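You operate a simulated robot arm through the tools that you are given. There is no shell and no other tool. Be economical: measure what you need, move in short steps, check, and stop when the job is done.

Carry out the task below with a simulated two-armed robot. There is one attempt and no reset: what you move stays moved.

TASK
Take the lid off the green flask and lay it down on the top of the teal table. Then take the blue brush and put it on the orange board. Then turn the knob f to 20 cN. Then turn the length knob to 5 m. Then turn the knob d to 50 cN. Then put the lime brush on the clear end of the desk. Then press the minus button two times. Then press the forward button two times. Then take the small brown pad and put it in the purple tray. Then take the grey tray on the top of the square table and put it away on the open end of the drawer table. Then put the teal relay on the top of the long table away on the upper shelf of the narrow rack. The order counts. Set down upright: small brown pad, teal relay.

Only the result counts: the job must be done as asked and must still hold three seconds after the hand-in. Knocking over, shifting, dropping, spilling or breaking anything else fails it. Lids that push on must go on centred and level and be pressed home; caps that screw on are set level and turned clockwise until they are tight.

THE ROBOT
Two 7-joint arms with fingered hands on one trunk, on a base that drives. Base frame: it is fixed to the floor where the robot stands at the start and does not move with it; the origin is under the middle of the robot, x ahead of it, y to its left, z up. Units: m, degrees, N and s.
The left shoulder is at the start at [0.03, 0.136, 1.205], the right one opposite. With the tool pointing down near the work surface each hand reaches from about 0.1 to 0.92 m from the robot's upright axis, wherever it stands, measured 20 degrees to its own side. Places, roughly: blue brush (12x5x7 cm) [0.6, 0, 0.7]; clear end of the desk (24x22 cm) [1.88, -2.96, 0.76]; forward button [4.3, -2.3, 1.3]; green flask (7x7x19 cm) [0.5, -0.1, 0.7]; grey tray (28x18x5 cm) [9.7, -0.2, 0.8]; knob d [-0.6, -1.1, 0.5]; knob f [-0.6, -0.2, 0.5]; length knob [-0.7, 0.1, 1.2]; lime brush (12x5x7 cm) [1.9, -3.5, 0.8]; minus button [4.2, -2.3, 1.1]; open end of the drawer table [3.5, 1.7, 0.8]; orange board (21x17x1 cm) [-0.9, 2.8, 1]; purple tray (24x15x4 cm) [10.5, -2.7, 0.9]; small brown pad (6x5x7 cm) [6, -3.2, 1.2]; teal relay (3x4x6 cm) [10.7, 3.1, 0.8]; upper shelf of the narrow rack [1, 4.1, 1.3]. Payload 5 kg a hand.
Tool frame (each hand has its own): the origin (TCP) lies between the finger pads and is the grasp point; the fingertips stand 0.042 m ahead of it; z points along the fingers, y is the line along which they close. The gripper opens to 0.208 m. The gripper's body begins 0.119 m behind the TCP. The gripper is a hand of 4 fingers: y runs from the thumb to the fingers, the wrist lies at [0, 0, -0.332] in the tool frame.
Orientation is that of the tool frame in the base frame, as a unit quaternion [x, y, z, w]. With the fingers straight down and closing along the base's y, the tool's x points along the base's -x, its y along +y and its z along -z.

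THE INTERFACE
- The arms move only by the tool servo_tool. It takes "left_commands", "right_commands" or both (then of equal length, played together; a hand with none holds still); each is a list of rows, each a list of 2 entries, a list of its own where there are three numbers: the turn, a rotation vector about the base's x, y, z in units of 5 degrees (1.0 is 5 degrees), then the shift along the base's x, y, z in units of 20 mm (1.0 is 20 mm). In form: [[[wx, wy, wz], [dx, dy, dz]], ...]. A call has 1 to 8 rows; each row shifts and turns the commanded pose from where the row before left it. A call with a number of a shift or a turn outside -1 to 1 is refused whole. Each row takes 0.2 s and may step no farther than 0.05 m and 8.6 degrees from the row before; otherwise, the whole call is refused. A pose out of reach is approached as far as the arm can. The call stops where the force on the tool passes 40 N (or 10 N more than at its start, if that is more) or the arm is blocked; 0.2 s more then pass. In this call time passes only in rows, and 0.2 s behind the last. It gives the time, the measured TCP pose, the force on the tool (base axes), the opening and the grip force at its end, in the units of the frame above (readings bear some noise), with the torque about the TCP (base axes, N m) and any sound that the robot's microphone picked up.
- Cameras (640 x 400 px; columns grow to the right, rows downward): "scene" is now at [0.0144, 0.0179, 1.9124]; the picture's right is [0.52, -0.86, -0.00], its down [-0.80, -0.48, -0.36] and it looks along [0.31, 0.19, -0.93] (base axes); focal length 214 px, centre (320, 200). "left" rides on the left gripper at [-0.101, 0, -0.145] in its tool frame; the picture's right is [0.00, -1.00, 0.00], its down [0.82, 0.00, -0.57] and it looks along [0.57, 0.00, 0.82] (tool axes); focal length 261 px, centre (320, 200). "right" rides on the right gripper at [0.101, 0, -0.145] in its tool frame; the picture's right is [0.00, 1.00, 0.00], its down [-0.82, 0.00, -0.57] and it looks along [-0.57, 0.00, 0.82] (tool axes); focal length 261 px, centre (320, 200). There is no depth. A picture from a camera that has moved, and an enlarged one, comes with that camera's place and axes in the base frame and with its lens. The place of the scene camera against the robot may be out by one fixed shift of up to 0.018 m in any direction.
- camera(camera): a new picture of that camera. No time passes.
- slide_trunk(by): slides the trunk up (or, below 0, down) by that many m; the arms and the scene camera ride with it, the base frame stays. It gives what a move gives, with no picture.
- roll_base(legs): drives the robot by 1 to 6 legs, each [ahead, left, turn to the left] in m, m and degrees, along the robot's own axes; the way and the turn of a leg run together, so that a leg with both is an arc; at most 1.5 m and 180 degrees a leg. The arms and the cameras ride along, it lands a little off, and it stops where it bumps. It gives what a move gives.
- finger_targets(finger1, finger2, finger3, thumb_bend, hand): sets how far each is bent, from 0 (flat) to 1 (curled in); at 0.3 the hand is open as for a grip, at 0.7 the pads meet at the TCP. One left out holds its place. A second passes; each finger stops where it meets its share of the squeeze, and holds until it gets a number again. It is the only way to open and close the hand. It gives what a move gives, with no picture; readings hold the bend of each and the force on the fingers (four entries, about 0 where the hand has none), thumb and palm.
- aim_head(pan, tilt): turns the head with the scene camera to pan (to the left, within 143 degrees either way) and tilt (down, from -29 to 69), counted from straight ahead of the robot. It gives what a move gives.
- zoom(camera, box): a new picture of the part [left, top, right, bottom] of that camera's present view, enlarged. No time passes.
- sign_off(): hands the job in; it is judged then, once.

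Work in short steps. Places have to be worked out from the pictures, the camera data and where the tool is seen: move nearer, look again, correct. Check each grasp and each placing, and mend what went wrong. You have 483 turns and 238 pictures in all, those below and enlarged ones among them. Open the grippers and draw the arms clear of the work before you hand the job in, unless the task says otherwise.

The tools are called after "Call:" as a command line: name --argument value ..., lists and objects as JSON in quotes. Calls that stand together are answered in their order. servo_tool: Moves the arms, as the interface text tells. Its arguments: {"type":"object","properties":{"left_commands":{"type":"array"},"right_commands":{"type":"array"}},"required":[]} The other tools are called the same way: slide_trunk (by) slides the trunk up or down; finger_targets (finger1, finger2, finger3, thumb_bend, hand) moves the fingers one by one; roll_base (legs) drives the base; aim_head (pan, tilt) turns the head that bears the scene camera; camera (camera) takes a picture; zoom (camera, box) takes an enlarged picture of a part of a camera's view; sign_off () hands the job in.

At the start:

```text
time: 0.0
left_tcp_pos: [0.7219, -0.0664, 1.4021]
left_orientation: [0.0, 1.0, 0.0, 0.0]
left_contact_force: [-0.8, -0.3, 1.1]
left_wrist_torque: [0.03, 0.02, 0.02]
left_width: 0.2079
left_gripper_force: 0.1
left_shape: jaw
left_bend: [0.3, 0.3, 0.3, 0.3]
left_finger forces: [0.0, 0.0, 0.1, 0.1, 0.1, 0.1]
right_tcp_pos: [0.3875, -0.5236, 1.4158]
right_orientation: [0.0, 1.0, 0.0, 0.0]
right_contact_force: [-0.7, 1.0, -0.3]
right_wrist_torque: [0.0, 0.01, -0.05]
right_width: 0.208
right_gripper_force: 0.0
right_shape: jaw
right_bend: [0.3, 0.3, 0.3, 0.3]
right_finger forces: [0.1, 0.0, 0.0, 0.1, 0.0, 0.1]
trunk travel left (down, up): [-0.225, 0.265]
robot x, y, heading: [0.0048, 0.0021, 0.1]
head pan, tilt: [31.2, 68.8]
```

scene: 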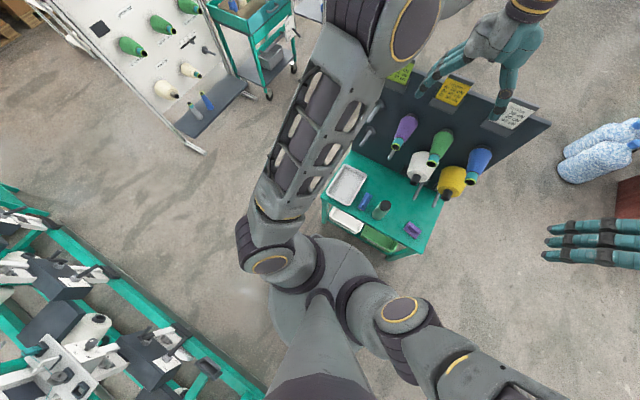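
right: 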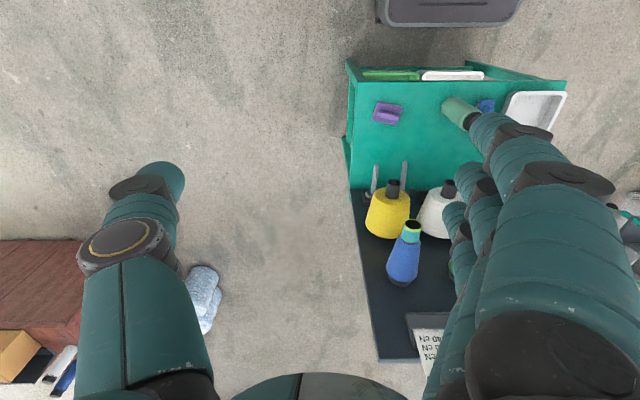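
left: 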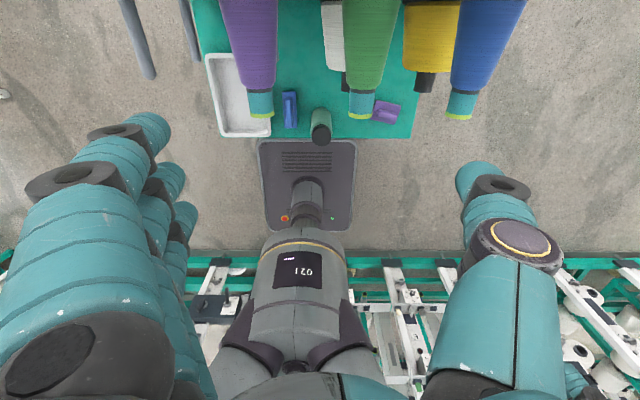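

The pictures show the teal table ahead with flask, blue brush and tray. I'll aim the head straight ahead and look closer.

Call:
aim_head --pan 0 --tilt 55

Call:
camera --camera "scene"

Call:
zoom --camera "left" --box '[180, 40, 440, 202]'

```text
time: 1.0
left_tcp_pos: [0.7217, -0.0668, 1.4016]
left_orientation: [-0.001, 1.0, 0.0, 0.0]
left_contact_force: [0.0, -0.2, 0.3]
left_wrist_torque: [0.02, 0.0, 0.04]
left_width: 0.2078
left_gripper_force: 0.0
left_shape: jaw
left_bend: [0.3, 0.3, 0.3, 0.3]
left_finger forces: [0.0, 0.1, 0.0, 0.0, 0.0, 0.1]
right_tcp_pos: [0.3876, -0.5237, 1.4148]
right_orientation: [0.0, 1.0, 0.0, 0.0]
right_contact_force: [-0.3, 0.2, 0.2]
right_wrist_torque: [0.01, 0.0, 0.01]
right_width: 0.2081
right_gripper_force: 0.0
right_shape: jaw
right_bend: [0.3, 0.3, 0.3, 0.3]
right_finger forces: [0.0, 0.1, 0.1, 0.1, 0.1, 0.0]
trunk travel left (down, up): [-0.225, 0.265]
robot x, y, heading: [-0.0031, 0.0038, -0.2]
head pan, tilt: [0.0, 55.0]
```

```text
234 pictures are left
camera scene: at [0.0386, -0.0109, 1.9278], right [0.0, -1.0, 0.0], down [-0.82, 0.0, -0.57], along [0.57, 0.0, -0.82], focal length 214 px, centre (320, 200)
```

scene: 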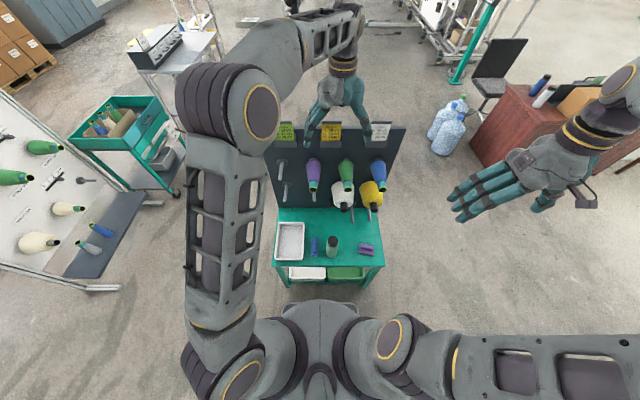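

```text
2.46 times, centred on (310, 121) of left
camera zoom: at [0.824, -0.0661, 1.547], right [0.0, -1.0, 0.0], down [-0.82, 0.0, 0.57], along [-0.57, 0.0, -0.82], focal length 642 px, centre (345, 394)
```

zoom: 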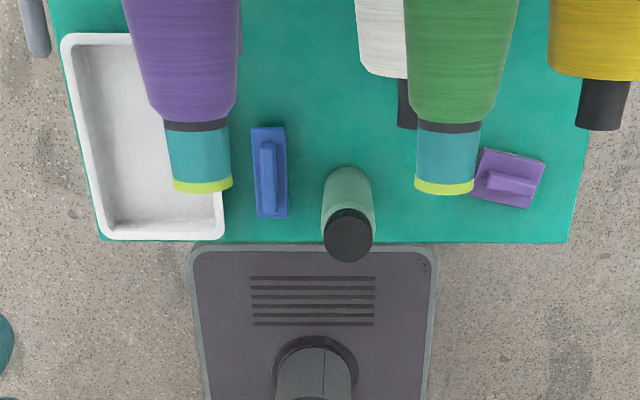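

Flask lid is at about (0.54,-0.07,0.80). I move the left arm away to the left while the right arm follows toward the flask.

Call:
servo_tool --left_commands '[[[0, 0, 0], [-0.7, 1, 0]], [[0, 0, 0], [-0.7, 1, 0]], [[0, 0, 0], [-0.7, 1, 0]], [[0, 0, 0], [-0.7, 1, 0]], [[0, 0, 0], [-0.7, 1, 0]], [[0, 0, 0], [-0.7, 1, 0]], [[0, 0, 0], [-0.7, 1, 0]], [[0, 0, 0], [-0.7, 1, 0]]]' --right_commands '[[[0, 0, 0], [0.2, 0.9, -0.3]], [[0, 0, 0], [0.2, 0.9, -0.3]], [[0, 0, 0], [0.2, 0.9, -0.3]], [[0, 0, 0], [0.2, 0.9, -0.3]], [[0, 0, 0], [0.2, 0.9, -0.3]], [[0, 0, 0], [0.2, 0.9, -0.3]], [[0, 0, 0], [0.2, 0.9, -0.3]], [[0, 0, 0], [0.2, 0.9, -0.3]]]'

Call:
servo_tool --left_commands '[[[0, 0, 0], [-0.7, 1, 0]], [[0, 0, 0], [-0.7, 1, 0]], [[0, 0, 0], [-0.7, 1, 0]], [[0, 0, 0], [-0.7, 1, 0]], [[0, 0, 0], [-0.7, 1, 0]], [[0, 0, 0], [-0.7, 1, 0]], [[0, 0, 0], [-0.7, 1, 0]], [[0, 0, 0], [-0.7, 1, 0]]]' --right_commands '[[[0, 0, 0], [0.2, 0.9, -0.3]], [[0, 0, 0], [0.2, 0.9, -0.3]], [[0, 0, 0], [0.2, 0.9, -0.3]], [[0, 0, 0], [0.2, 0.9, -0.3]], [[0, 0, 0], [0.2, 0.9, -0.3]], [[0, 0, 0], [0.2, 0.9, -0.3]], [[0, 0, 0], [0.2, 0.9, -0.3]], [[0, 0, 0], [0.2, 0.9, -0.3]]]'

Call:
servo_tool --left_commands '[[[0, 0, 0], [-0.5, 1, 0]], [[0, 0, 0], [-0.5, 1, 0]], [[0, 0, 0], [-0.5, 1, 0]], [[0, 0, 0], [-0.5, 1, 0]], [[0, 0, 0], [-0.5, 1, 0]], [[0, 0, 0], [-0.5, 1, 0]], [[0, 0, 0], [-0.5, 1, 0]], [[0, 0, 0], [-0.5, 1, 0]]]' --right_commands '[[[0, 0, 0], [0.6, 0.9, -1]], [[0, 0, 0], [0.6, 0.9, -1]], [[0, 0, 0], [0.6, 0.9, -1]], [[0, 0, 0], [0.6, 0.9, -1]], [[0, 0, 0], [0.6, 0.9, -1]], [[0, 0, 0], [0.6, 0.9, -1]], [[0, 0, 0], [0.6, 0.9, -1]], [[0, 0, 0], [0.6, 0.9, -1]]]'

Call:
camera --camera "right"

Call:
camera --camera "scene"

```text
time: 2.8
left_tcp_pos: [0.6104, 0.0945, 1.402]
left_orientation: [0.0, 1.0, 0.0, 0.0]
left_contact_force: [-0.2, 0.0, 0.7]
left_wrist_torque: [-0.12, -0.01, 0.0]
left_width: 0.2079
left_gripper_force: 0.0
left_shape: jaw
left_bend: [0.3, 0.3, 0.3, 0.3]
left_finger forces: [0.0, 0.0, 0.0, 0.1, 0.1, 0.1]
right_tcp_pos: [0.4197, -0.3788, 1.3677]
right_orientation: [0.001, 1.0, -0.001, -0.001]
right_contact_force: [-0.3, 0.9, 0.3]
right_wrist_torque: [-0.11, -0.05, 0.01]
right_width: 0.2076
right_gripper_force: 0.1
right_shape: jaw
right_bend: [0.3, 0.3, 0.3, 0.3]
right_finger forces: [0.0, 0.1, 0.0, 0.0, 0.0, 0.0]
trunk travel left (down, up): [-0.225, 0.265]
robot x, y, heading: [0.0012, -0.001, 0.0]
head pan, tilt: [0.0, 55.0]
```

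```text
time: 4.6
left_tcp_pos: [0.4955, 0.2561, 1.4021]
left_orientation: [-0.001, 1.0, -0.001, 0.0]
left_contact_force: [-0.3, 1.0, 0.6]
left_wrist_torque: [-0.13, -0.03, 0.01]
left_width: 0.2077
left_gripper_force: 0.0
left_shape: jaw
left_bend: [0.3, 0.3, 0.3, 0.3]
left_finger forces: [0.0, 0.0, 0.1, 0.1, 0.1, 0.0]
right_tcp_pos: [0.4513, -0.2338, 1.3183]
right_orientation: [0.0, 1.0, -0.002, 0.0]
right_contact_force: [0.3, 0.4, 0.2]
right_wrist_torque: [-0.09, -0.02, -0.01]
right_width: 0.2079
right_gripper_force: 0.1
right_shape: jaw
right_bend: [0.3, 0.3, 0.3, 0.3]
right_finger forces: [0.0, 0.0, 0.0, 0.0, 0.0, 0.0]
trunk travel left (down, up): [-0.225, 0.265]
robot x, y, heading: [0.0013, -0.0012, -0.2]
head pan, tilt: [0.0, 55.0]
```

```text
time: 6.4
left_tcp_pos: [0.4208, 0.4135, 1.4022]
left_orientation: [0.0, 1.0, -0.001, -0.001]
left_contact_force: [1.3, 1.4, -0.4]
left_wrist_torque: [-0.11, 0.03, 0.0]
left_width: 0.2079
left_gripper_force: 0.0
left_shape: jaw
left_bend: [0.3, 0.3, 0.3, 0.3]
left_finger forces: [0.1, 0.0, 0.0, 0.0, 0.0, 0.0]
right_tcp_pos: [0.5474, -0.0908, 1.159]
right_orientation: [0.001, 1.0, 0.0, 0.0]
right_contact_force: [-0.4, -0.5, 0.2]
right_wrist_torque: [-0.12, 0.05, -0.01]
right_width: 0.2078
right_gripper_force: 0.1
right_shape: jaw
right_bend: [0.3, 0.3, 0.3, 0.3]
right_finger forces: [0.1, 0.0, 0.1, 0.0, 0.0, 0.0]
trunk travel left (down, up): [-0.225, 0.265]
robot x, y, heading: [0.0002, 0.0058, -0.2]
head pan, tilt: [0.0, 55.0]
```

```text
232 pictures are left
camera right: at [0.4475, -0.0901, 1.3052], right [0.01, 1.0, 0.0], down [0.82, 0.0, 0.57], along [0.57, 0.0, -0.82], focal length 261 px, centre (320, 200)
```

right: 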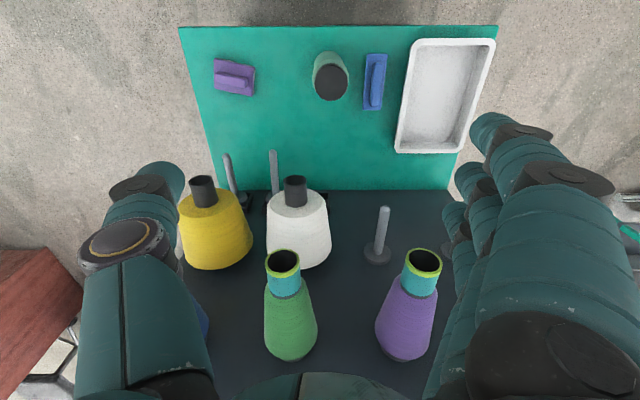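

```text
231 pictures are left
camera scene: at [0.0395, -0.0087, 1.9278], right [0.0, -1.0, 0.0], down [-0.82, 0.0, -0.57], along [0.57, 0.0, -0.82], focal length 214 px, centre (320, 200)
```

scene: 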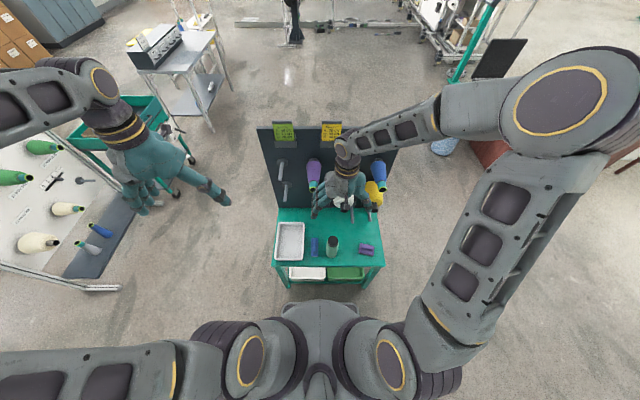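

Flask lid seen at about (0.543,-0.072). Zoom in to see what kind of lid it is.

Call:
zoom --camera "right" --box '[200, 20, 440, 170]'

```text
2.67 times, centred on (320, 95) of right
camera zoom: at [0.4475, -0.0901, 1.3052], right [0.01, 1.0, 0.0], down [0.82, 0.0, 0.57], along [0.57, 0.0, -0.82], focal length 695 px, centre (320, 480)
```

zoom: 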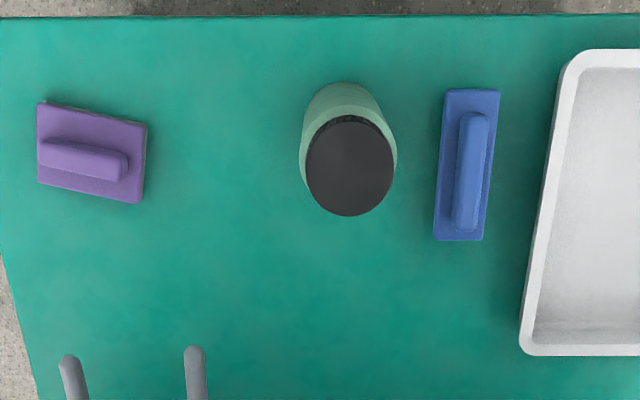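

It's a knurled black lid. I descend toward it, centred, and look again for its height.

Call:
servo_tool --right_commands '[[[0, 0, 0], [0, 0.12, -1]], [[0, 0, 0], [0, 0.12, -1]], [[0, 0, 0], [0, 0.12, -1]], [[0, 0, 0], [0, 0.12, -1]], [[0, 0, 0], [0, 0.12, -1]], [[0, 0, 0], [0, 0.12, -1]], [[0, 0, 0], [0, 0.12, -1]], [[0, 0, 0], [0, 0.12, -1]]]'

Call:
camera --camera "right"

```text
time: 8.2
left_tcp_pos: [0.421, 0.4123, 1.4019]
left_orientation: [0.0, 1.0, 0.0, 0.0]
left_contact_force: [0.6, 0.3, -0.1]
left_wrist_torque: [-0.04, 0.04, -0.04]
left_width: 0.2076
left_gripper_force: 0.0
left_shape: jaw
left_bend: [0.3, 0.3, 0.3, 0.3]
left_finger forces: [0.0, 0.0, 0.0, 0.0, 0.0, 0.0]
right_tcp_pos: [0.5493, -0.0734, 0.9976]
right_orientation: [0.0, 1.0, 0.0, 0.0]
right_contact_force: [-0.3, 0.5, -0.3]
right_wrist_torque: [0.01, 0.05, 0.03]
right_width: 0.2077
right_gripper_force: 0.1
right_shape: jaw
right_bend: [0.3, 0.3, 0.3, 0.3]
right_finger forces: [0.0, 0.1, 0.0, 0.0, 0.0, 0.0]
trunk travel left (down, up): [-0.225, 0.265]
robot x, y, heading: [-0.0019, -0.0037, -0.1]
head pan, tilt: [0.0, 55.0]
```

```text
229 pictures are left
camera right: at [0.4489, -0.0724, 1.1436], right [0.0, 1.0, 0.0], down [0.82, 0.0, 0.57], along [0.57, 0.0, -0.82], focal length 261 px, centre (320, 200)
```

right: 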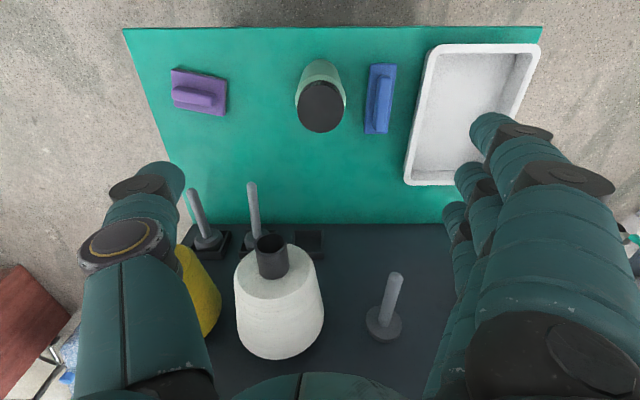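

Lid centre about (0.540,-0.071), top about z 0.81. I descend until the fingertips flank the lid.

Call:
servo_tool --right_commands '[[[0, 0, 0], [-0.07, 0.01, -1]], [[0, 0, 0], [-0.07, 0.01, -1]], [[0, 0, 0], [-0.07, 0.01, -1]], [[0, 0, 0], [-0.07, 0.01, -1]], [[0, 0, 0], [-0.06, 0.01, -1]], [[0, 0, 0], [-0.06, 0.01, -1]], [[0, 0, 0], [-0.06, 0.01, -1]]]'

Call:
camera --camera "right"

```text
time: 9.8
left_tcp_pos: [0.4193, 0.4143, 1.4028]
left_orientation: [0.0, 1.0, 0.0, -0.001]
left_contact_force: [-0.3, 0.3, 0.1]
left_wrist_torque: [0.0, 0.04, 0.0]
left_width: 0.2078
left_gripper_force: 0.0
left_shape: jaw
left_bend: [0.3, 0.3, 0.3, 0.3]
left_finger forces: [0.0, 0.0, 0.1, 0.1, 0.0, 0.0]
right_tcp_pos: [0.5387, -0.0695, 0.8585]
right_orientation: [0.0, 1.0, 0.001, 0.0]
right_contact_force: [0.4, -0.4, 0.1]
right_wrist_torque: [-0.04, 0.06, -0.01]
right_width: 0.208
right_gripper_force: 0.1
right_shape: jaw
right_bend: [0.3, 0.3, 0.3, 0.3]
right_finger forces: [0.0, 0.1, 0.0, 0.0, 0.0, 0.0]
trunk travel left (down, up): [-0.225, 0.265]
robot x, y, heading: [0.0015, 0.0014, 0.0]
head pan, tilt: [0.0, 55.0]
```

```text
228 pictures are left
camera right: at [0.4381, -0.0706, 1.0046], right [0.0, 1.0, 0.0], down [0.82, 0.0, 0.57], along [0.57, 0.0, -0.82], focal length 261 px, centre (320, 200)
```

right: 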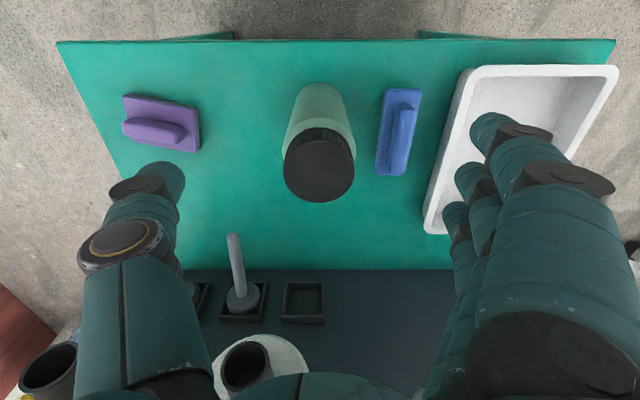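

Lid top sits at z≈0.815. Lower 30 mm so the tips wrap the lid, then close gently.

Call:
servo_tool --right_commands '[[[0, 0, 0], [0.08, -0.05, -0.8]], [[0, 0, 0], [0.08, -0.05, -0.8]]]'

Call:
finger_targets --hand "right" --finger1 0.52 --finger2 0.52 --finger3 0.52 --thumb_bend 0.52

Call:
camera --camera "right"

```text
time: 10.4
left_tcp_pos: [0.4198, 0.4128, 1.4023]
left_orientation: [0.0, 1.0, 0.001, 0.0]
left_contact_force: [-0.1, 0.1, 0.9]
left_wrist_torque: [-0.01, 0.03, 0.0]
left_width: 0.2077
left_gripper_force: 0.1
left_shape: jaw
left_bend: [0.3, 0.3, 0.3, 0.3]
left_finger forces: [0.0, 0.0, 0.0, 0.0, 0.0, 0.0]
right_tcp_pos: [0.5412, -0.0721, 0.8269]
right_orientation: [0.0, 1.0, 0.0, 0.001]
right_contact_force: [0.1, -0.9, 1.3]
right_wrist_torque: [0.0, 0.02, -0.01]
right_width: 0.2078
right_gripper_force: 0.0
right_shape: jaw
right_bend: [0.3, 0.3, 0.3, 0.3]
right_finger forces: [0.0, 0.0, 0.0, 0.0, 0.1, 0.1]
trunk travel left (down, up): [-0.225, 0.265]
robot x, y, heading: [-0.001, 0.001, 0.1]
head pan, tilt: [0.0, 55.0]
```

```text
time: 11.4
left_tcp_pos: [0.4199, 0.4138, 1.403]
left_orientation: [0.0, 1.0, 0.0, 0.0]
left_contact_force: [-0.9, 0.0, 0.1]
left_wrist_torque: [-0.01, -0.01, 0.02]
left_width: 0.2078
left_gripper_force: 0.0
left_shape: jaw
left_bend: [0.3, 0.3, 0.3, 0.3]
left_finger forces: [0.0, 0.0, 0.1, 0.0, 0.0, 0.1]
right_tcp_pos: [0.5418, -0.0718, 0.8272]
right_orientation: [0.0, 1.0, 0.0, -0.001]
right_contact_force: [-0.4, -0.5, 0.2]
right_wrist_torque: [-0.02, 0.0, -0.02]
right_width: 0.1115
right_gripper_force: 0.1
right_shape: fingers
right_bend: [0.52, 0.52, 0.52, 0.52]
right_finger forces: [0.0, 0.0, 0.0, 0.1, 0.0, 0.0]
trunk travel left (down, up): [-0.225, 0.265]
robot x, y, heading: [0.0028, 0.0001, -0.0]
head pan, tilt: [0.0, 55.0]
```

```text
227 pictures are left
camera right: at [0.441, -0.0728, 0.9726], right [0.0, 1.0, 0.0], down [0.82, 0.0, 0.57], along [0.57, 0.0, -0.82], focal length 261 px, centre (320, 200)
```

right: 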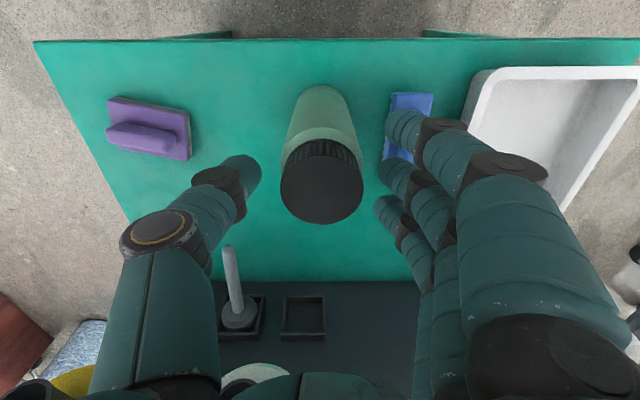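

Fingers are centred about the lid. Close onto it.

Call:
finger_targets --hand "right" --finger1 0.66 --finger2 0.66 --finger3 0.66 --thumb_bend 0.66

Call:
camera --camera "right"

```text
time: 12.4
left_tcp_pos: [0.4182, 0.413, 1.4017]
left_orientation: [-0.001, 1.0, 0.0, 0.0]
left_contact_force: [-0.2, 0.6, -0.9]
left_wrist_torque: [-0.02, -0.02, -0.02]
left_width: 0.2077
left_gripper_force: 0.0
left_shape: jaw
left_bend: [0.3, 0.3, 0.3, 0.3]
left_finger forces: [0.0, 0.0, 0.0, 0.0, 0.0, 0.1]
right_tcp_pos: [0.5415, -0.0731, 0.8257]
right_orientation: [0.0, 1.0, 0.0, 0.0]
right_contact_force: [0.6, -0.7, 3.0]
right_wrist_torque: [-0.02, 0.01, -0.03]
right_width: 0.0609
right_gripper_force: 12.7
right_shape: fingers
right_bend: [0.65, 0.57, 0.66, 0.63]
right_finger forces: [1.9, 10.8, 0.0, 0.1, 12.2, 0.0]
trunk travel left (down, up): [-0.225, 0.265]
robot x, y, heading: [0.0031, -0.002, -0.0]
head pan, tilt: [0.0, 55.0]
```

```text
226 pictures are left
camera right: at [0.441, -0.0729, 0.9726], right [0.0, 1.0, 0.0], down [0.82, 0.0, 0.57], along [0.57, 0.0, -0.82], focal length 261 px, centre (320, 200)
```

right: 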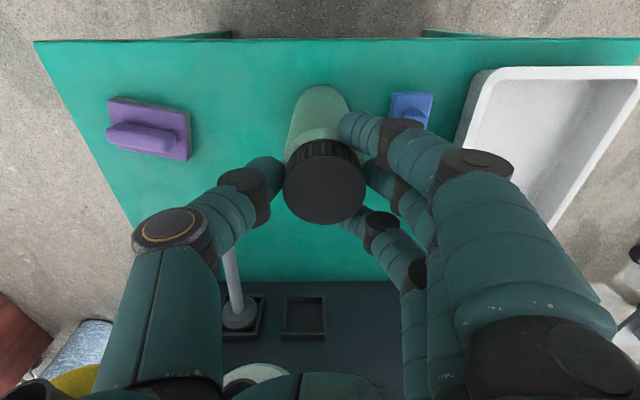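

Grip is good. Test with a small lift to see whether it's a pull-off lid.

Call:
servo_tool --right_commands '[[[0, 0, 0], [0, 0, 0.4]]]'

Call:
zoom --camera "right" --box '[240, 60, 400, 240]'

```text
time: 12.8
left_tcp_pos: [0.4186, 0.4135, 1.4024]
left_orientation: [0.0, 1.0, 0.0, 0.0]
left_contact_force: [1.2, 0.2, -0.4]
left_wrist_torque: [-0.01, -0.03, 0.01]
left_width: 0.2079
left_gripper_force: 0.2
left_shape: jaw
left_bend: [0.3, 0.3, 0.3, 0.3]
left_finger forces: [0.0, 0.0, 0.0, 0.0, 0.0, 0.1]
right_tcp_pos: [0.5396, -0.0727, 0.8338]
right_orientation: [0.001, 1.0, -0.001, 0.001]
right_contact_force: [0.1, 0.9, -2.3]
right_wrist_torque: [-0.01, -0.02, -0.03]
right_width: 0.0552
right_gripper_force: 8.3
right_shape: fingers
right_bend: [0.65, 0.58, 0.66, 0.64]
right_finger forces: [1.3, 7.0, 0.0, 0.0, 8.0, 0.1]
trunk travel left (down, up): [-0.225, 0.265]
robot x, y, heading: [-0.001, 0.0052, -0.4]
head pan, tilt: [0.0, 55.0]
```

```text
2.22 times, centred on (320, 150) of right
camera zoom: at [0.4403, -0.0733, 0.9802], right [0.0, 1.0, 0.0], down [0.82, 0.0, 0.57], along [0.57, 0.0, -0.82], focal length 579 px, centre (320, 311)
```

zoom: 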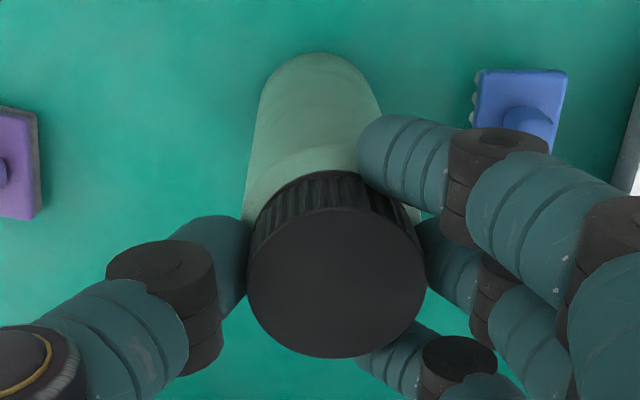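

The flask apparently came up along (or the grip slid). I lower it back and look at the torque while turning counter-clockwise.

Call:
servo_tool --right_commands '[[[0, 0, 0], [0, 0, -0.5]]]'

Call:
finger_targets --hand "right" --finger1 0.7 --finger2 0.7 --finger3 0.7 --thumb_bend 0.7

Call:
servo_tool --right_commands '[[[0, 0, 1], [0, 0, 0]], [[0, 0, 1], [0, 0, 0]], [[0, 0, 1], [0, 0, 0]], [[0, 0, 1], [0, 0, 0]]]'

Call:
zoom --camera "right" --box '[240, 60, 400, 240]'

```text
time: 13.2
left_tcp_pos: [0.4179, 0.413, 1.4035]
left_orientation: [-0.001, 1.0, 0.0, 0.001]
left_contact_force: [-1.0, 0.2, 0.5]
left_wrist_torque: [-0.03, 0.06, 0.01]
left_width: 0.208
left_gripper_force: 0.0
left_shape: jaw
left_bend: [0.3, 0.3, 0.3, 0.3]
left_finger forces: [0.0, 0.0, 0.0, 0.1, 0.0, 0.0]
right_tcp_pos: [0.5424, -0.0741, 0.8307]
right_orientation: [0.001, 1.0, -0.001, 0.003]
right_contact_force: [-4.0, -4.2, 31.5]
right_wrist_torque: [-0.05, 0.19, 0.02]
right_width: 0.0555
right_gripper_force: 20.7
right_shape: fingers
right_bend: [0.66, 0.58, 0.66, 0.64]
right_finger forces: [0.8, 18.1, 0.0, 0.1, 22.3, 0.1]
trunk travel left (down, up): [-0.225, 0.265]
robot x, y, heading: [-0.0005, 0.0021, 0.1]
head pan, tilt: [0.0, 55.0]
stopped in row 1 (right hand): the force on the tool passed its limit at 50 N (the readings are from after the stop); the commanded pose is now the measured one
```

```text
time: 14.2
left_tcp_pos: [0.4176, 0.412, 1.4029]
left_orientation: [0.0, 1.0, 0.001, 0.0]
left_contact_force: [-0.2, 1.4, 0.4]
left_wrist_torque: [-0.04, 0.0, 0.01]
left_width: 0.2079
left_gripper_force: 0.0
left_shape: jaw
left_bend: [0.3, 0.3, 0.3, 0.3]
left_finger forces: [0.0, 0.1, 0.1, 0.1, 0.1, 0.0]
right_tcp_pos: [0.5416, -0.0748, 0.83]
right_orientation: [0.0, 1.0, -0.001, 0.002]
right_contact_force: [-3.7, -7.5, 34.5]
right_wrist_torque: [-0.36, 0.24, 0.03]
right_width: 0.0547
right_gripper_force: 32.1
right_shape: fingers
right_bend: [0.66, 0.56, 0.68, 0.66]
right_finger forces: [8.7, 15.5, 5.4, 0.0, 35.4, 0.0]
trunk travel left (down, up): [-0.225, 0.265]
robot x, y, heading: [-0.001, -0.0002, 0.1]
head pan, tilt: [0.0, 55.0]
```

```text
time: 15.2
left_tcp_pos: [0.4193, 0.413, 1.4028]
left_orientation: [0.0, 1.0, 0.0, 0.0]
left_contact_force: [-0.3, -0.1, -0.1]
left_wrist_torque: [0.03, -0.01, -0.01]
left_width: 0.2079
left_gripper_force: 0.0
left_shape: jaw
left_bend: [0.3, 0.3, 0.3, 0.3]
left_finger forces: [0.1, 0.1, 0.0, 0.0, 0.0, 0.1]
right_tcp_pos: [0.5422, -0.0724, 0.8294]
right_orientation: [-0.175, 0.985, -0.001, 0.001]
right_contact_force: [-1.2, 5.0, 20.5]
right_wrist_torque: [0.68, 0.16, -0.18]
right_width: 0.0544
right_gripper_force: 29.5
right_shape: fingers
right_bend: [0.66, 0.56, 0.68, 0.66]
right_finger forces: [9.5, 17.3, 10.5, 0.0, 21.2, 0.0]
trunk travel left (down, up): [-0.225, 0.265]
robot x, y, heading: [-0.0012, 0.0013, -0.1]
head pan, tilt: [0.0, 55.0]
```

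```text
2.22 times, centred on (320, 150) of right
camera zoom: at [0.4477, -0.1076, 0.9739], right [-0.34, 0.94, 0.0], down [0.77, 0.28, 0.57], along [0.54, 0.19, -0.82], focal length 579 px, centre (320, 311)
```

zoom: 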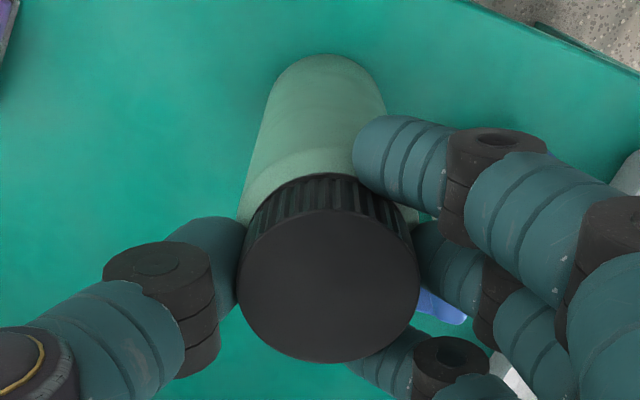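

Torque resists −0.18 Nm; keep turning counter-clockwise and watch the readings.

Call:
servo_tool --right_commands '[[[0, 0, 1], [0, 0, 0]], [[0, 0, 1], [0, 0, 0]], [[0, 0, 1], [0, 0, 0]], [[0, 0, 1], [0, 0, 0]], [[0, 0, 1], [0, 0, 0]], [[0, 0, 1], [0, 0, 0]], [[0, 0, 1], [0, 0, 0]], [[0, 0, 1], [0, 0, 0]]]'

Call:
zoom --camera "right" --box '[240, 60, 400, 240]'

```text
time: 17.0
left_tcp_pos: [0.419, 0.4144, 1.4022]
left_orientation: [0.0, 1.0, 0.0, 0.0]
left_contact_force: [-0.3, 0.3, 0.6]
left_wrist_torque: [0.0, -0.02, 0.01]
left_width: 0.2079
left_gripper_force: 0.0
left_shape: jaw
left_bend: [0.3, 0.3, 0.3, 0.3]
left_finger forces: [0.1, 0.0, 0.0, 0.1, 0.0, 0.0]
right_tcp_pos: [0.5427, -0.0732, 0.8294]
right_orientation: [-0.5, 0.866, 0.0, 0.002]
right_contact_force: [0.4, 1.9, 21.3]
right_wrist_torque: [0.27, 0.35, -0.3]
right_width: 0.0547
right_gripper_force: 29.7
right_shape: fingers
right_bend: [0.66, 0.56, 0.68, 0.66]
right_finger forces: [9.1, 17.4, 9.8, 0.1, 23.4, 0.0]
trunk travel left (down, up): [-0.225, 0.265]
robot x, y, heading: [0.0002, 0.0001, -0.2]
head pan, tilt: [0.0, 55.0]
```

```text
2.22 times, centred on (320, 150) of right
camera zoom: at [0.4915, -0.1609, 0.9738], right [-0.86, 0.5, 0.0], down [0.41, 0.71, 0.57], along [0.29, 0.49, -0.82], focal length 579 px, centre (320, 311)
```

zoom: 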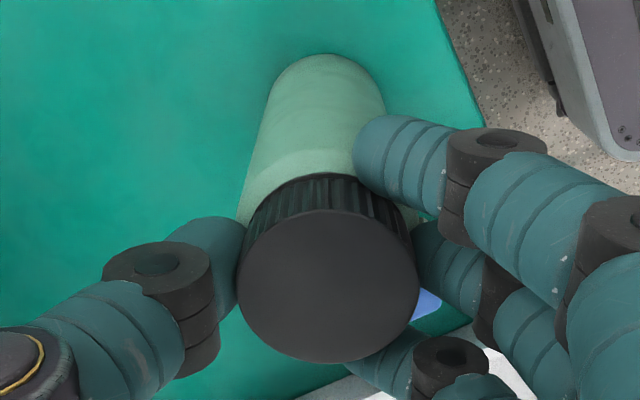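

60° turned. Test a slight lift to check whether it's loose.

Call:
servo_tool --right_commands '[[[0, 0, 0], [0, 0, 0.25]], [[0, 0, 0], [0, 0, 0.25]]]'

Call:
zoom --camera "right" --box '[240, 60, 400, 240]'

```text
time: 17.6
left_tcp_pos: [0.4203, 0.4126, 1.4032]
left_orientation: [0.001, 1.0, 0.0, 0.0]
left_contact_force: [0.0, 0.0, -0.4]
left_wrist_torque: [-0.02, -0.05, 0.02]
left_width: 0.2079
left_gripper_force: 0.0
left_shape: jaw
left_bend: [0.3, 0.3, 0.3, 0.3]
left_finger forces: [0.0, 0.0, 0.0, 0.0, 0.0, 0.0]
right_tcp_pos: [0.5425, -0.0744, 0.8366]
right_orientation: [-0.499, 0.866, 0.0, 0.0]
right_contact_force: [-1.8, 0.1, -3.1]
right_wrist_torque: [-0.03, -0.04, 0.0]
right_width: 0.0538
right_gripper_force: 21.2
right_shape: fingers
right_bend: [0.66, 0.56, 0.67, 0.66]
right_finger forces: [8.8, 8.1, 7.2, 0.0, 18.4, 0.1]
trunk travel left (down, up): [-0.225, 0.265]
robot x, y, heading: [0.0009, 0.0018, -0.1]
head pan, tilt: [0.0, 55.0]
```

```text
2.22 times, centred on (320, 150) of right
camera zoom: at [0.4913, -0.1613, 0.9831], right [-0.86, 0.51, 0.0], down [0.41, 0.71, 0.57], along [0.29, 0.49, -0.82], focal length 579 px, centre (320, 311)
```

zoom: 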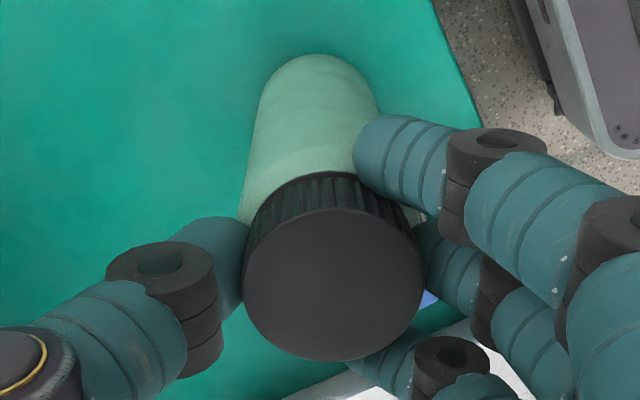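

The lid and flask hang together (≈3 N), so the body needs holding. I set the flask down gently and bring the left hand round, turning it to reach from the left side, tilted.

Call:
servo_tool --right_commands '[[[0, 0, 0], [0, 0, -0.15]], [[0, 0, 0], [0, 0, 0]], [[0, 0, 0], [0, 0, 0]], [[0, 0, 0], [0, 0, 0]], [[0, 0, 0], [0, 0, 0]], [[0, 0, 0], [0, 0, 0]], [[0, 0, 0], [0, 0, 0]], [[0, 0, 0], [0, 0, 0]]]' --left_commands '[[[0, 0, -1], [0.3, 0, -0.9]], [[0, 0, -1], [0.3, 0, -0.9]], [[0, 0, -1], [0.3, 0, -0.9]], [[0, 0, -1], [0.3, 0, -0.9]], [[0, 0, -1], [0.3, 0, -0.9]], [[0, 0, -1], [0.3, 0, -0.9]], [[0, 0, -1], [0.3, 0, -0.9]], [[0, 0, -1], [0.3, 0, -0.9]]]'

Call:
servo_tool --left_commands '[[[0, 0, -1], [0.3, 0, -0.9]], [[0, 0, -1], [0.3, 0, -0.9]], [[0, 0, -1], [0.3, 0, -0.9]], [[0, 0, -1], [0.3, 0, -0.9]], [[0, 0, -1], [0.3, 0, -0.9]], [[0, 0, -1], [0.3, 0, -0.9]], [[0, 0, -1], [0.3, 0, -0.9]], [[0, 0, -1], [0.3, 0, -0.9]]]'

Call:
servo_tool --left_commands '[[[0, 0, -1], [0.2, 0, -0.5]], [[0, 0, -1], [0.2, 0, -0.5]], [[-1, 0, 0], [0, 0, -0.5]], [[-1, 0, 0], [0, 0, -0.5]], [[-1, 0, 0], [0, 0, -0.5]], [[-1, 0, 0], [0, 0, -0.5]], [[-1, 0, 0], [0, 0, -0.5]], [[-1, 0, 0], [0, 0, -0.5]]]'

Call:
servo_tool --left_commands '[[[-1, 0, 0], [0.1, -0.3, -0.2]], [[-1, 0, 0], [0.1, -0.3, -0.2]], [[-1, 0, 0], [0.1, -0.3, -0.2]], [[-1, 0, 0], [0.1, -0.3, -0.2]], [[-1, 0, 0], [0.1, -0.3, -0.2]], [[-1, 0, 0], [0.1, -0.3, -0.2]]]'

Call:
camera --camera "scene"

Call:
camera --camera "left"

```text
time: 19.4
left_tcp_pos: [0.4695, 0.4123, 1.2563]
left_orientation: [0.342, 0.94, 0.001, -0.001]
left_contact_force: [1.1, 0.1, -0.4]
left_wrist_torque: [0.0, 0.07, 0.02]
left_width: 0.2076
left_gripper_force: 0.1
left_shape: jaw
left_bend: [0.3, 0.3, 0.3, 0.3]
left_finger forces: [0.0, 0.1, 0.0, 0.0, 0.0, 0.0]
right_tcp_pos: [0.5431, -0.0735, 0.8345]
right_orientation: [-0.499, 0.866, -0.001, 0.001]
right_contact_force: [0.4, -0.1, -2.1]
right_wrist_torque: [0.01, 0.05, -0.05]
right_width: 0.0536
right_gripper_force: 21.2
right_shape: fingers
right_bend: [0.66, 0.56, 0.67, 0.66]
right_finger forces: [8.7, 8.1, 7.3, 0.0, 18.5, 0.0]
trunk travel left (down, up): [-0.225, 0.265]
robot x, y, heading: [-0.0003, -0.0014, -0.2]
head pan, tilt: [0.0, 55.0]
```

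```text
time: 21.2
left_tcp_pos: [0.5167, 0.414, 1.1125]
left_orientation: [0.643, 0.766, 0.0, 0.0]
left_contact_force: [1.0, 0.3, -0.2]
left_wrist_torque: [-0.02, 0.05, 0.0]
left_width: 0.2079
left_gripper_force: 0.0
left_shape: jaw
left_bend: [0.3, 0.3, 0.3, 0.3]
left_finger forces: [0.0, 0.1, 0.0, 0.0, 0.0, 0.0]
right_tcp_pos: [0.5432, -0.0722, 0.8341]
right_orientation: [-0.499, 0.866, 0.0, 0.001]
right_contact_force: [0.7, -0.1, -2.5]
right_wrist_torque: [-0.02, 0.03, 0.0]
right_width: 0.0537
right_gripper_force: 20.9
right_shape: fingers
right_bend: [0.66, 0.56, 0.67, 0.66]
right_finger forces: [8.9, 8.3, 7.3, 0.0, 18.4, 0.0]
trunk travel left (down, up): [-0.225, 0.265]
robot x, y, heading: [0.0017, 0.0036, -0.2]
head pan, tilt: [0.0, 55.0]
```

```text
time: 23.0
left_tcp_pos: [0.5254, 0.4136, 1.0326]
left_orientation: [0.683, 0.683, -0.183, 0.184]
left_contact_force: [0.5, -0.1, -0.8]
left_wrist_torque: [-0.09, 0.05, -0.01]
left_width: 0.2079
left_gripper_force: 0.0
left_shape: jaw
left_bend: [0.3, 0.3, 0.3, 0.3]
left_finger forces: [0.0, 0.1, 0.1, 0.0, 0.1, 0.0]
right_tcp_pos: [0.543, -0.0711, 0.8353]
right_orientation: [-0.5, 0.866, 0.0, 0.001]
right_contact_force: [-0.2, 1.6, -1.5]
right_wrist_torque: [-0.11, 0.0, 0.0]
right_width: 0.0537
right_gripper_force: 21.6
right_shape: fingers
right_bend: [0.66, 0.56, 0.67, 0.66]
right_finger forces: [8.8, 8.2, 7.2, 0.0, 18.4, 0.1]
trunk travel left (down, up): [-0.225, 0.265]
robot x, y, heading: [0.0006, -0.0008, -0.2]
head pan, tilt: [0.0, 55.0]
```

```text
time: 24.4
left_tcp_pos: [0.5378, 0.3771, 1.0107]
left_orientation: [0.612, 0.612, -0.354, 0.354]
left_contact_force: [0.8, 0.1, 0.2]
left_wrist_torque: [0.0, 0.03, -0.05]
left_width: 0.2078
left_gripper_force: 0.1
left_shape: jaw
left_bend: [0.3, 0.3, 0.3, 0.3]
left_finger forces: [0.1, 0.0, 0.0, 0.0, 0.0, 0.1]
right_tcp_pos: [0.542, -0.0728, 0.8342]
right_orientation: [-0.5, 0.866, -0.001, 0.001]
right_contact_force: [0.2, 0.4, -3.0]
right_wrist_torque: [-0.07, -0.02, -0.01]
right_width: 0.0534
right_gripper_force: 21.2
right_shape: fingers
right_bend: [0.66, 0.56, 0.67, 0.66]
right_finger forces: [8.8, 8.2, 7.3, 0.1, 18.4, 0.0]
trunk travel left (down, up): [-0.225, 0.265]
robot x, y, heading: [-0.0001, 0.0022, 0.2]
head pan, tilt: [0.0, 55.0]
```

```text
221 pictures are left
camera scene: at [0.0394, -0.0094, 1.9278], right [0.0, -1.0, 0.0], down [-0.82, 0.0, -0.57], along [0.57, 0.0, -0.82], focal length 214 px, centre (320, 200)
```

scene: 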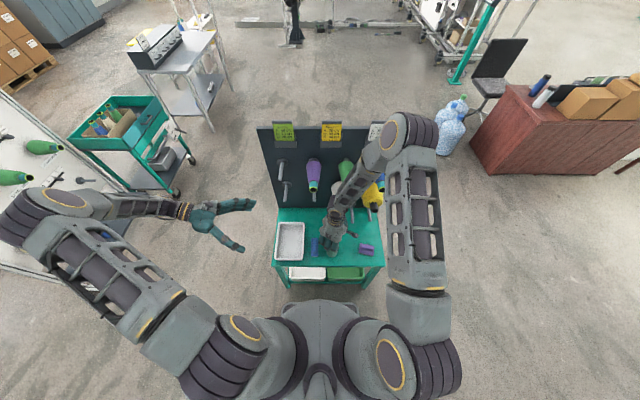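

```text
220 pictures are left
camera left: at [0.5376, 0.4526, 1.17], right [-1.0, 0.0, 0.0], down [0.0, 0.9, -0.43], along [0.0, -0.43, -0.9], focal length 261 px, centre (320, 200)
```

left: 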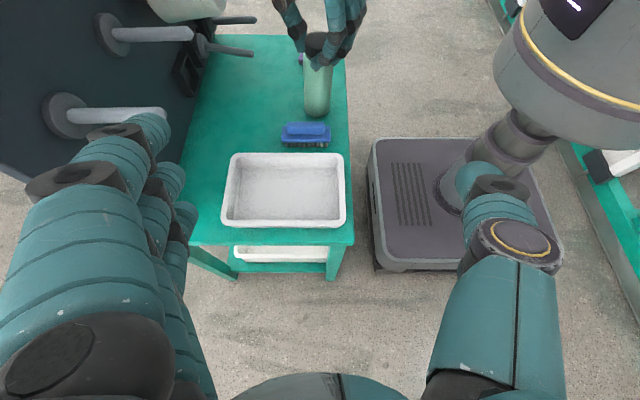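

Clear path. I bring the left hand to a pre-grasp point along its axis and narrow its opening.

Call:
servo_tool --left_commands '[[[0, 0, 0], [0, -0.97, -0.71]], [[0, 0, 0], [0, -0.97, -0.71]], [[0, 0, 0], [0, -0.97, -0.71]], [[0, 0, 0], [0, -0.97, -0.71]], [[0, 0, 0], [0, -0.97, -0.71]], [[0, 0, 0], [0, -0.97, -0.71]], [[0, 0, 0], [0, -0.97, -0.71]], [[0, 0, 0], [0, -0.97, -0.71]]]'

Call:
finger_targets --hand "left" --finger1 0.47 --finger2 0.47 --finger3 0.47 --thumb_bend 0.47

Call:
servo_tool --left_commands '[[[0, 0, 0], [0, -0.97, -0.71]], [[0, 0, 0], [0, -0.97, -0.71]], [[0, 0, 0], [0, -0.97, -0.71]], [[0, 0, 0], [0, -0.97, -0.71]], [[0, 0, 0], [0, -0.866, -0.5]], [[0, 0, 0], [0, -0.866, -0.5]], [[0, 0, 0], [0, -0.866, -0.5]]]'

Call:
camera --camera "left"

```text
time: 26.2
left_tcp_pos: [0.5385, 0.2214, 0.8966]
left_orientation: [0.613, 0.612, -0.354, 0.353]
left_contact_force: [0.7, 0.4, 0.2]
left_wrist_torque: [-0.01, 0.02, -0.02]
left_width: 0.2077
left_gripper_force: 0.0
left_shape: jaw
left_bend: [0.3, 0.3, 0.3, 0.3]
left_finger forces: [0.0, 0.1, 0.1, 0.0, 0.0, 0.1]
right_tcp_pos: [0.5443, -0.0736, 0.8346]
right_orientation: [-0.499, 0.867, -0.001, 0.001]
right_contact_force: [0.2, -0.5, -2.8]
right_wrist_torque: [0.02, 0.04, -0.02]
right_width: 0.0538
right_gripper_force: 21.5
right_shape: fingers
right_bend: [0.66, 0.56, 0.67, 0.66]
right_finger forces: [8.8, 8.2, 7.4, 0.0, 18.5, 0.0]
trunk travel left (down, up): [-0.225, 0.265]
robot x, y, heading: [0.0008, -0.0014, 0.0]
head pan, tilt: [0.0, 55.0]
```

```text
time: 27.2
left_tcp_pos: [0.5372, 0.2219, 0.8978]
left_orientation: [0.612, 0.612, -0.354, 0.354]
left_contact_force: [0.0, -0.8, -0.1]
left_wrist_torque: [0.0, 0.02, 0.01]
left_width: 0.1374
left_gripper_force: 0.0
left_shape: fingers
left_bend: [0.47, 0.47, 0.47, 0.47]
left_finger forces: [0.0, 0.0, 0.0, 0.0, 0.0, 0.0]
right_tcp_pos: [0.5422, -0.0735, 0.8342]
right_orientation: [-0.5, 0.866, 0.0, 0.001]
right_contact_force: [-0.4, -0.3, -2.7]
right_wrist_torque: [-0.03, 0.02, 0.02]
right_width: 0.0539
right_gripper_force: 21.8
right_shape: fingers
right_bend: [0.66, 0.56, 0.67, 0.66]
right_finger forces: [8.8, 8.3, 7.2, 0.1, 18.4, 0.0]
trunk travel left (down, up): [-0.225, 0.265]
robot x, y, heading: [-0.0002, -0.0005, 0.2]
head pan, tilt: [0.0, 55.0]
```

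```text
time: 28.8
left_tcp_pos: [0.5368, 0.0923, 0.8121]
left_orientation: [0.612, 0.612, -0.354, 0.354]
left_contact_force: [0.5, 0.1, -0.1]
left_wrist_torque: [0.01, 0.02, -0.05]
left_width: 0.137
left_gripper_force: 0.0
left_shape: fingers
left_bend: [0.47, 0.47, 0.47, 0.47]
left_finger forces: [0.1, 0.0, 0.1, 0.0, 0.1, 0.0]
right_tcp_pos: [0.5423, -0.0742, 0.8348]
right_orientation: [-0.499, 0.867, 0.0, 0.001]
right_contact_force: [0.0, 0.7, -2.2]
right_wrist_torque: [0.02, 0.0, 0.03]
right_width: 0.0537
right_gripper_force: 21.4
right_shape: fingers
right_bend: [0.66, 0.56, 0.67, 0.66]
right_finger forces: [8.8, 8.3, 7.2, 0.0, 18.5, 0.0]
trunk travel left (down, up): [-0.225, 0.265]
robot x, y, heading: [0.0025, -0.0005, -0.1]
head pan, tilt: [0.0, 55.0]
```

```text
219 pictures are left
camera left: at [0.5382, 0.1668, 0.9708], right [-1.0, 0.0, 0.0], down [0.0, 0.91, -0.42], along [0.0, -0.42, -0.91], focal length 261 px, centre (320, 200)
```

left: 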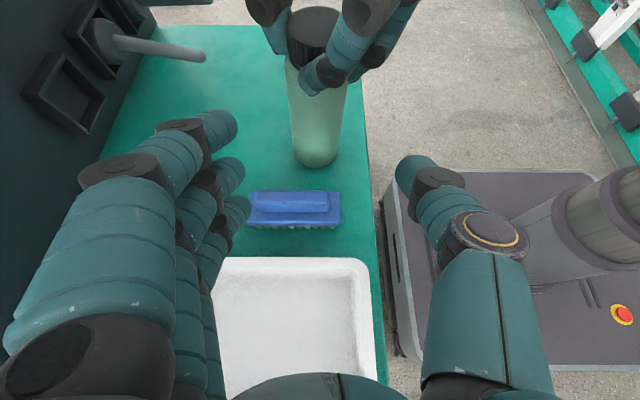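

Table top seems nearer z≈0.645, so I aim the left TCP at z≈0.73 and advance around the flask body.

Call:
servo_tool --left_commands '[[[0, 0, 0], [0.02, -0.92, -0.45]], [[0, 0, 0], [0.02, -0.92, -0.45]], [[0, 0, 0], [0.02, -0.92, -0.45]], [[0, 0, 0], [0.02, -0.92, -0.45]], [[0, 0, 0], [0.02, -0.92, -0.45]], [[0, 0, 0], [0.02, -0.92, -0.45]]]'

Call:
camera --camera "left"

Call:
zoom --camera "scene" --box '[240, 180, 420, 300]'

```text
time: 30.2
left_tcp_pos: [0.5395, -0.0167, 0.7575]
left_orientation: [0.613, 0.612, -0.354, 0.353]
left_contact_force: [0.8, 0.1, 0.2]
left_wrist_torque: [-0.04, 0.0, -0.07]
left_width: 0.137
left_gripper_force: 0.0
left_shape: fingers
left_bend: [0.47, 0.47, 0.47, 0.47]
left_finger forces: [0.0, 0.1, 0.1, 0.1, 0.1, 0.0]
right_tcp_pos: [0.5429, -0.0741, 0.8346]
right_orientation: [-0.499, 0.867, 0.0, 0.002]
right_contact_force: [0.6, -0.4, -2.6]
right_wrist_torque: [0.04, 0.03, 0.0]
right_width: 0.0533
right_gripper_force: 21.1
right_shape: fingers
right_bend: [0.66, 0.56, 0.67, 0.66]
right_finger forces: [8.8, 8.3, 7.3, 0.0, 18.5, 0.1]
trunk travel left (down, up): [-0.225, 0.265]
robot x, y, heading: [-0.0035, -0.0027, 0.3]
head pan, tilt: [0.0, 55.0]
```

```text
218 pictures are left
camera left: at [0.5403, 0.0566, 0.917], right [-1.0, 0.0, 0.0], down [0.0, 0.91, -0.42], along [0.0, -0.42, -0.91], focal length 261 px, centre (320, 200)
```

left: 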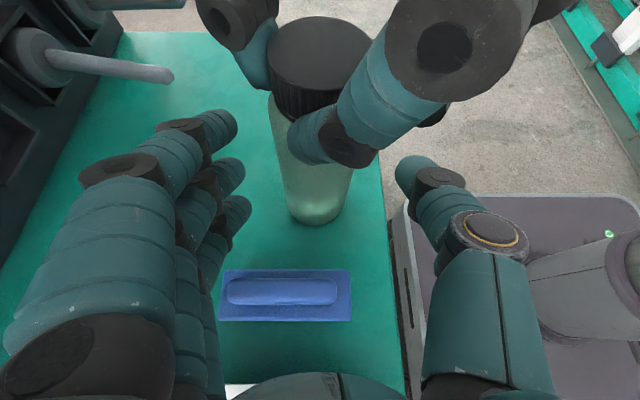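

```text
3.33 times, centred on (330, 240) of scene
camera zoom: at [0.0392, -0.0112, 1.9278], right [0.0, -1.0, 0.0], down [-0.82, 0.0, -0.57], along [0.57, 0.0, -0.82], focal length 715 px, centre (287, 67)
```

zoom: 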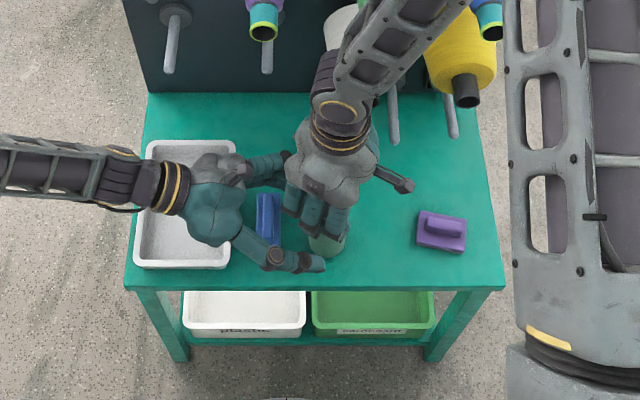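

Flask is centred between the left fingers. Advance the last 55 mm and close the left hand on the body.

Call:
servo_tool --left_commands '[[[0, 0, 0], [0.05, -0.9, -0.5]], [[0, 0, 0], [0.05, -0.9, -0.5]], [[0, 0, 0], [0.05, -0.9, -0.5]]]'

Call:
finger_targets --hand "left" --finger1 0.6 --finger2 0.6 --finger3 0.6 --thumb_bend 0.6

Call:
camera --camera "left"

```text
time: 31.0
left_tcp_pos: [0.5409, -0.0739, 0.725]
left_orientation: [0.613, 0.612, -0.353, 0.353]
left_contact_force: [-0.7, 0.1, -0.9]
left_wrist_torque: [-0.03, 0.02, -0.05]
left_width: 0.1369
left_gripper_force: 0.0
left_shape: fingers
left_bend: [0.47, 0.47, 0.47, 0.47]
left_finger forces: [0.0, 0.0, 0.1, 0.0, 0.1, 0.0]
right_tcp_pos: [0.5425, -0.0734, 0.8343]
right_orientation: [-0.499, 0.867, -0.001, 0.002]
right_contact_force: [0.4, 0.5, -2.8]
right_wrist_torque: [0.04, 0.03, -0.01]
right_width: 0.0538
right_gripper_force: 21.5
right_shape: fingers
right_bend: [0.66, 0.56, 0.67, 0.66]
right_finger forces: [8.9, 8.3, 7.3, 0.1, 18.5, 0.1]
trunk travel left (down, up): [-0.225, 0.265]
robot x, y, heading: [0.0001, 0.0002, -0.1]
head pan, tilt: [0.0, 55.0]
```

```text
time: 32.0
left_tcp_pos: [0.5408, -0.0725, 0.7261]
left_orientation: [0.612, 0.612, -0.354, 0.353]
left_contact_force: [3.9, -0.6, -0.3]
left_wrist_torque: [0.0, -0.11, 0.03]
left_width: 0.0724
left_gripper_force: 1.8
left_shape: fingers
left_bend: [0.6, 0.6, 0.58, 0.6]
left_finger forces: [0.1, 0.0, 3.5, 0.0, 0.4, 0.0]
right_tcp_pos: [0.5423, -0.073, 0.8347]
right_orientation: [-0.499, 0.866, -0.001, 0.001]
right_contact_force: [-2.8, 0.4, 0.3]
right_wrist_torque: [0.08, 0.48, -0.01]
right_width: 0.0539
right_gripper_force: 22.2
right_shape: fingers
right_bend: [0.66, 0.57, 0.67, 0.66]
right_finger forces: [10.9, 9.2, 7.4, 0.1, 17.4, 0.1]
trunk travel left (down, up): [-0.225, 0.265]
robot x, y, heading: [0.0044, -0.0004, 0.1]
head pan, tilt: [0.0, 55.0]
```

```text
216 pictures are left
camera left: at [0.5425, 0.0017, 0.8858], right [-1.0, 0.0, 0.0], down [0.0, 0.91, -0.42], along [0.0, -0.42, -0.91], focal length 261 px, centre (320, 200)
```

left: 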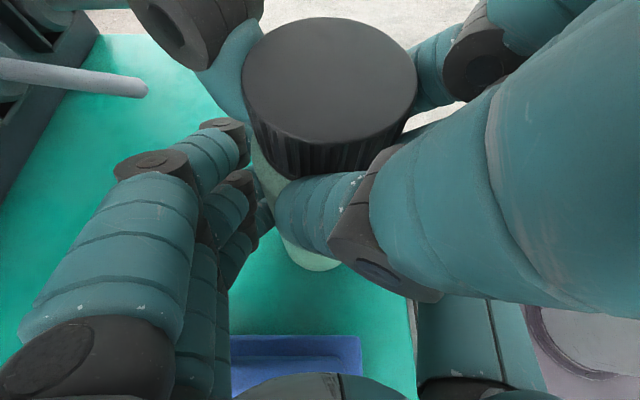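

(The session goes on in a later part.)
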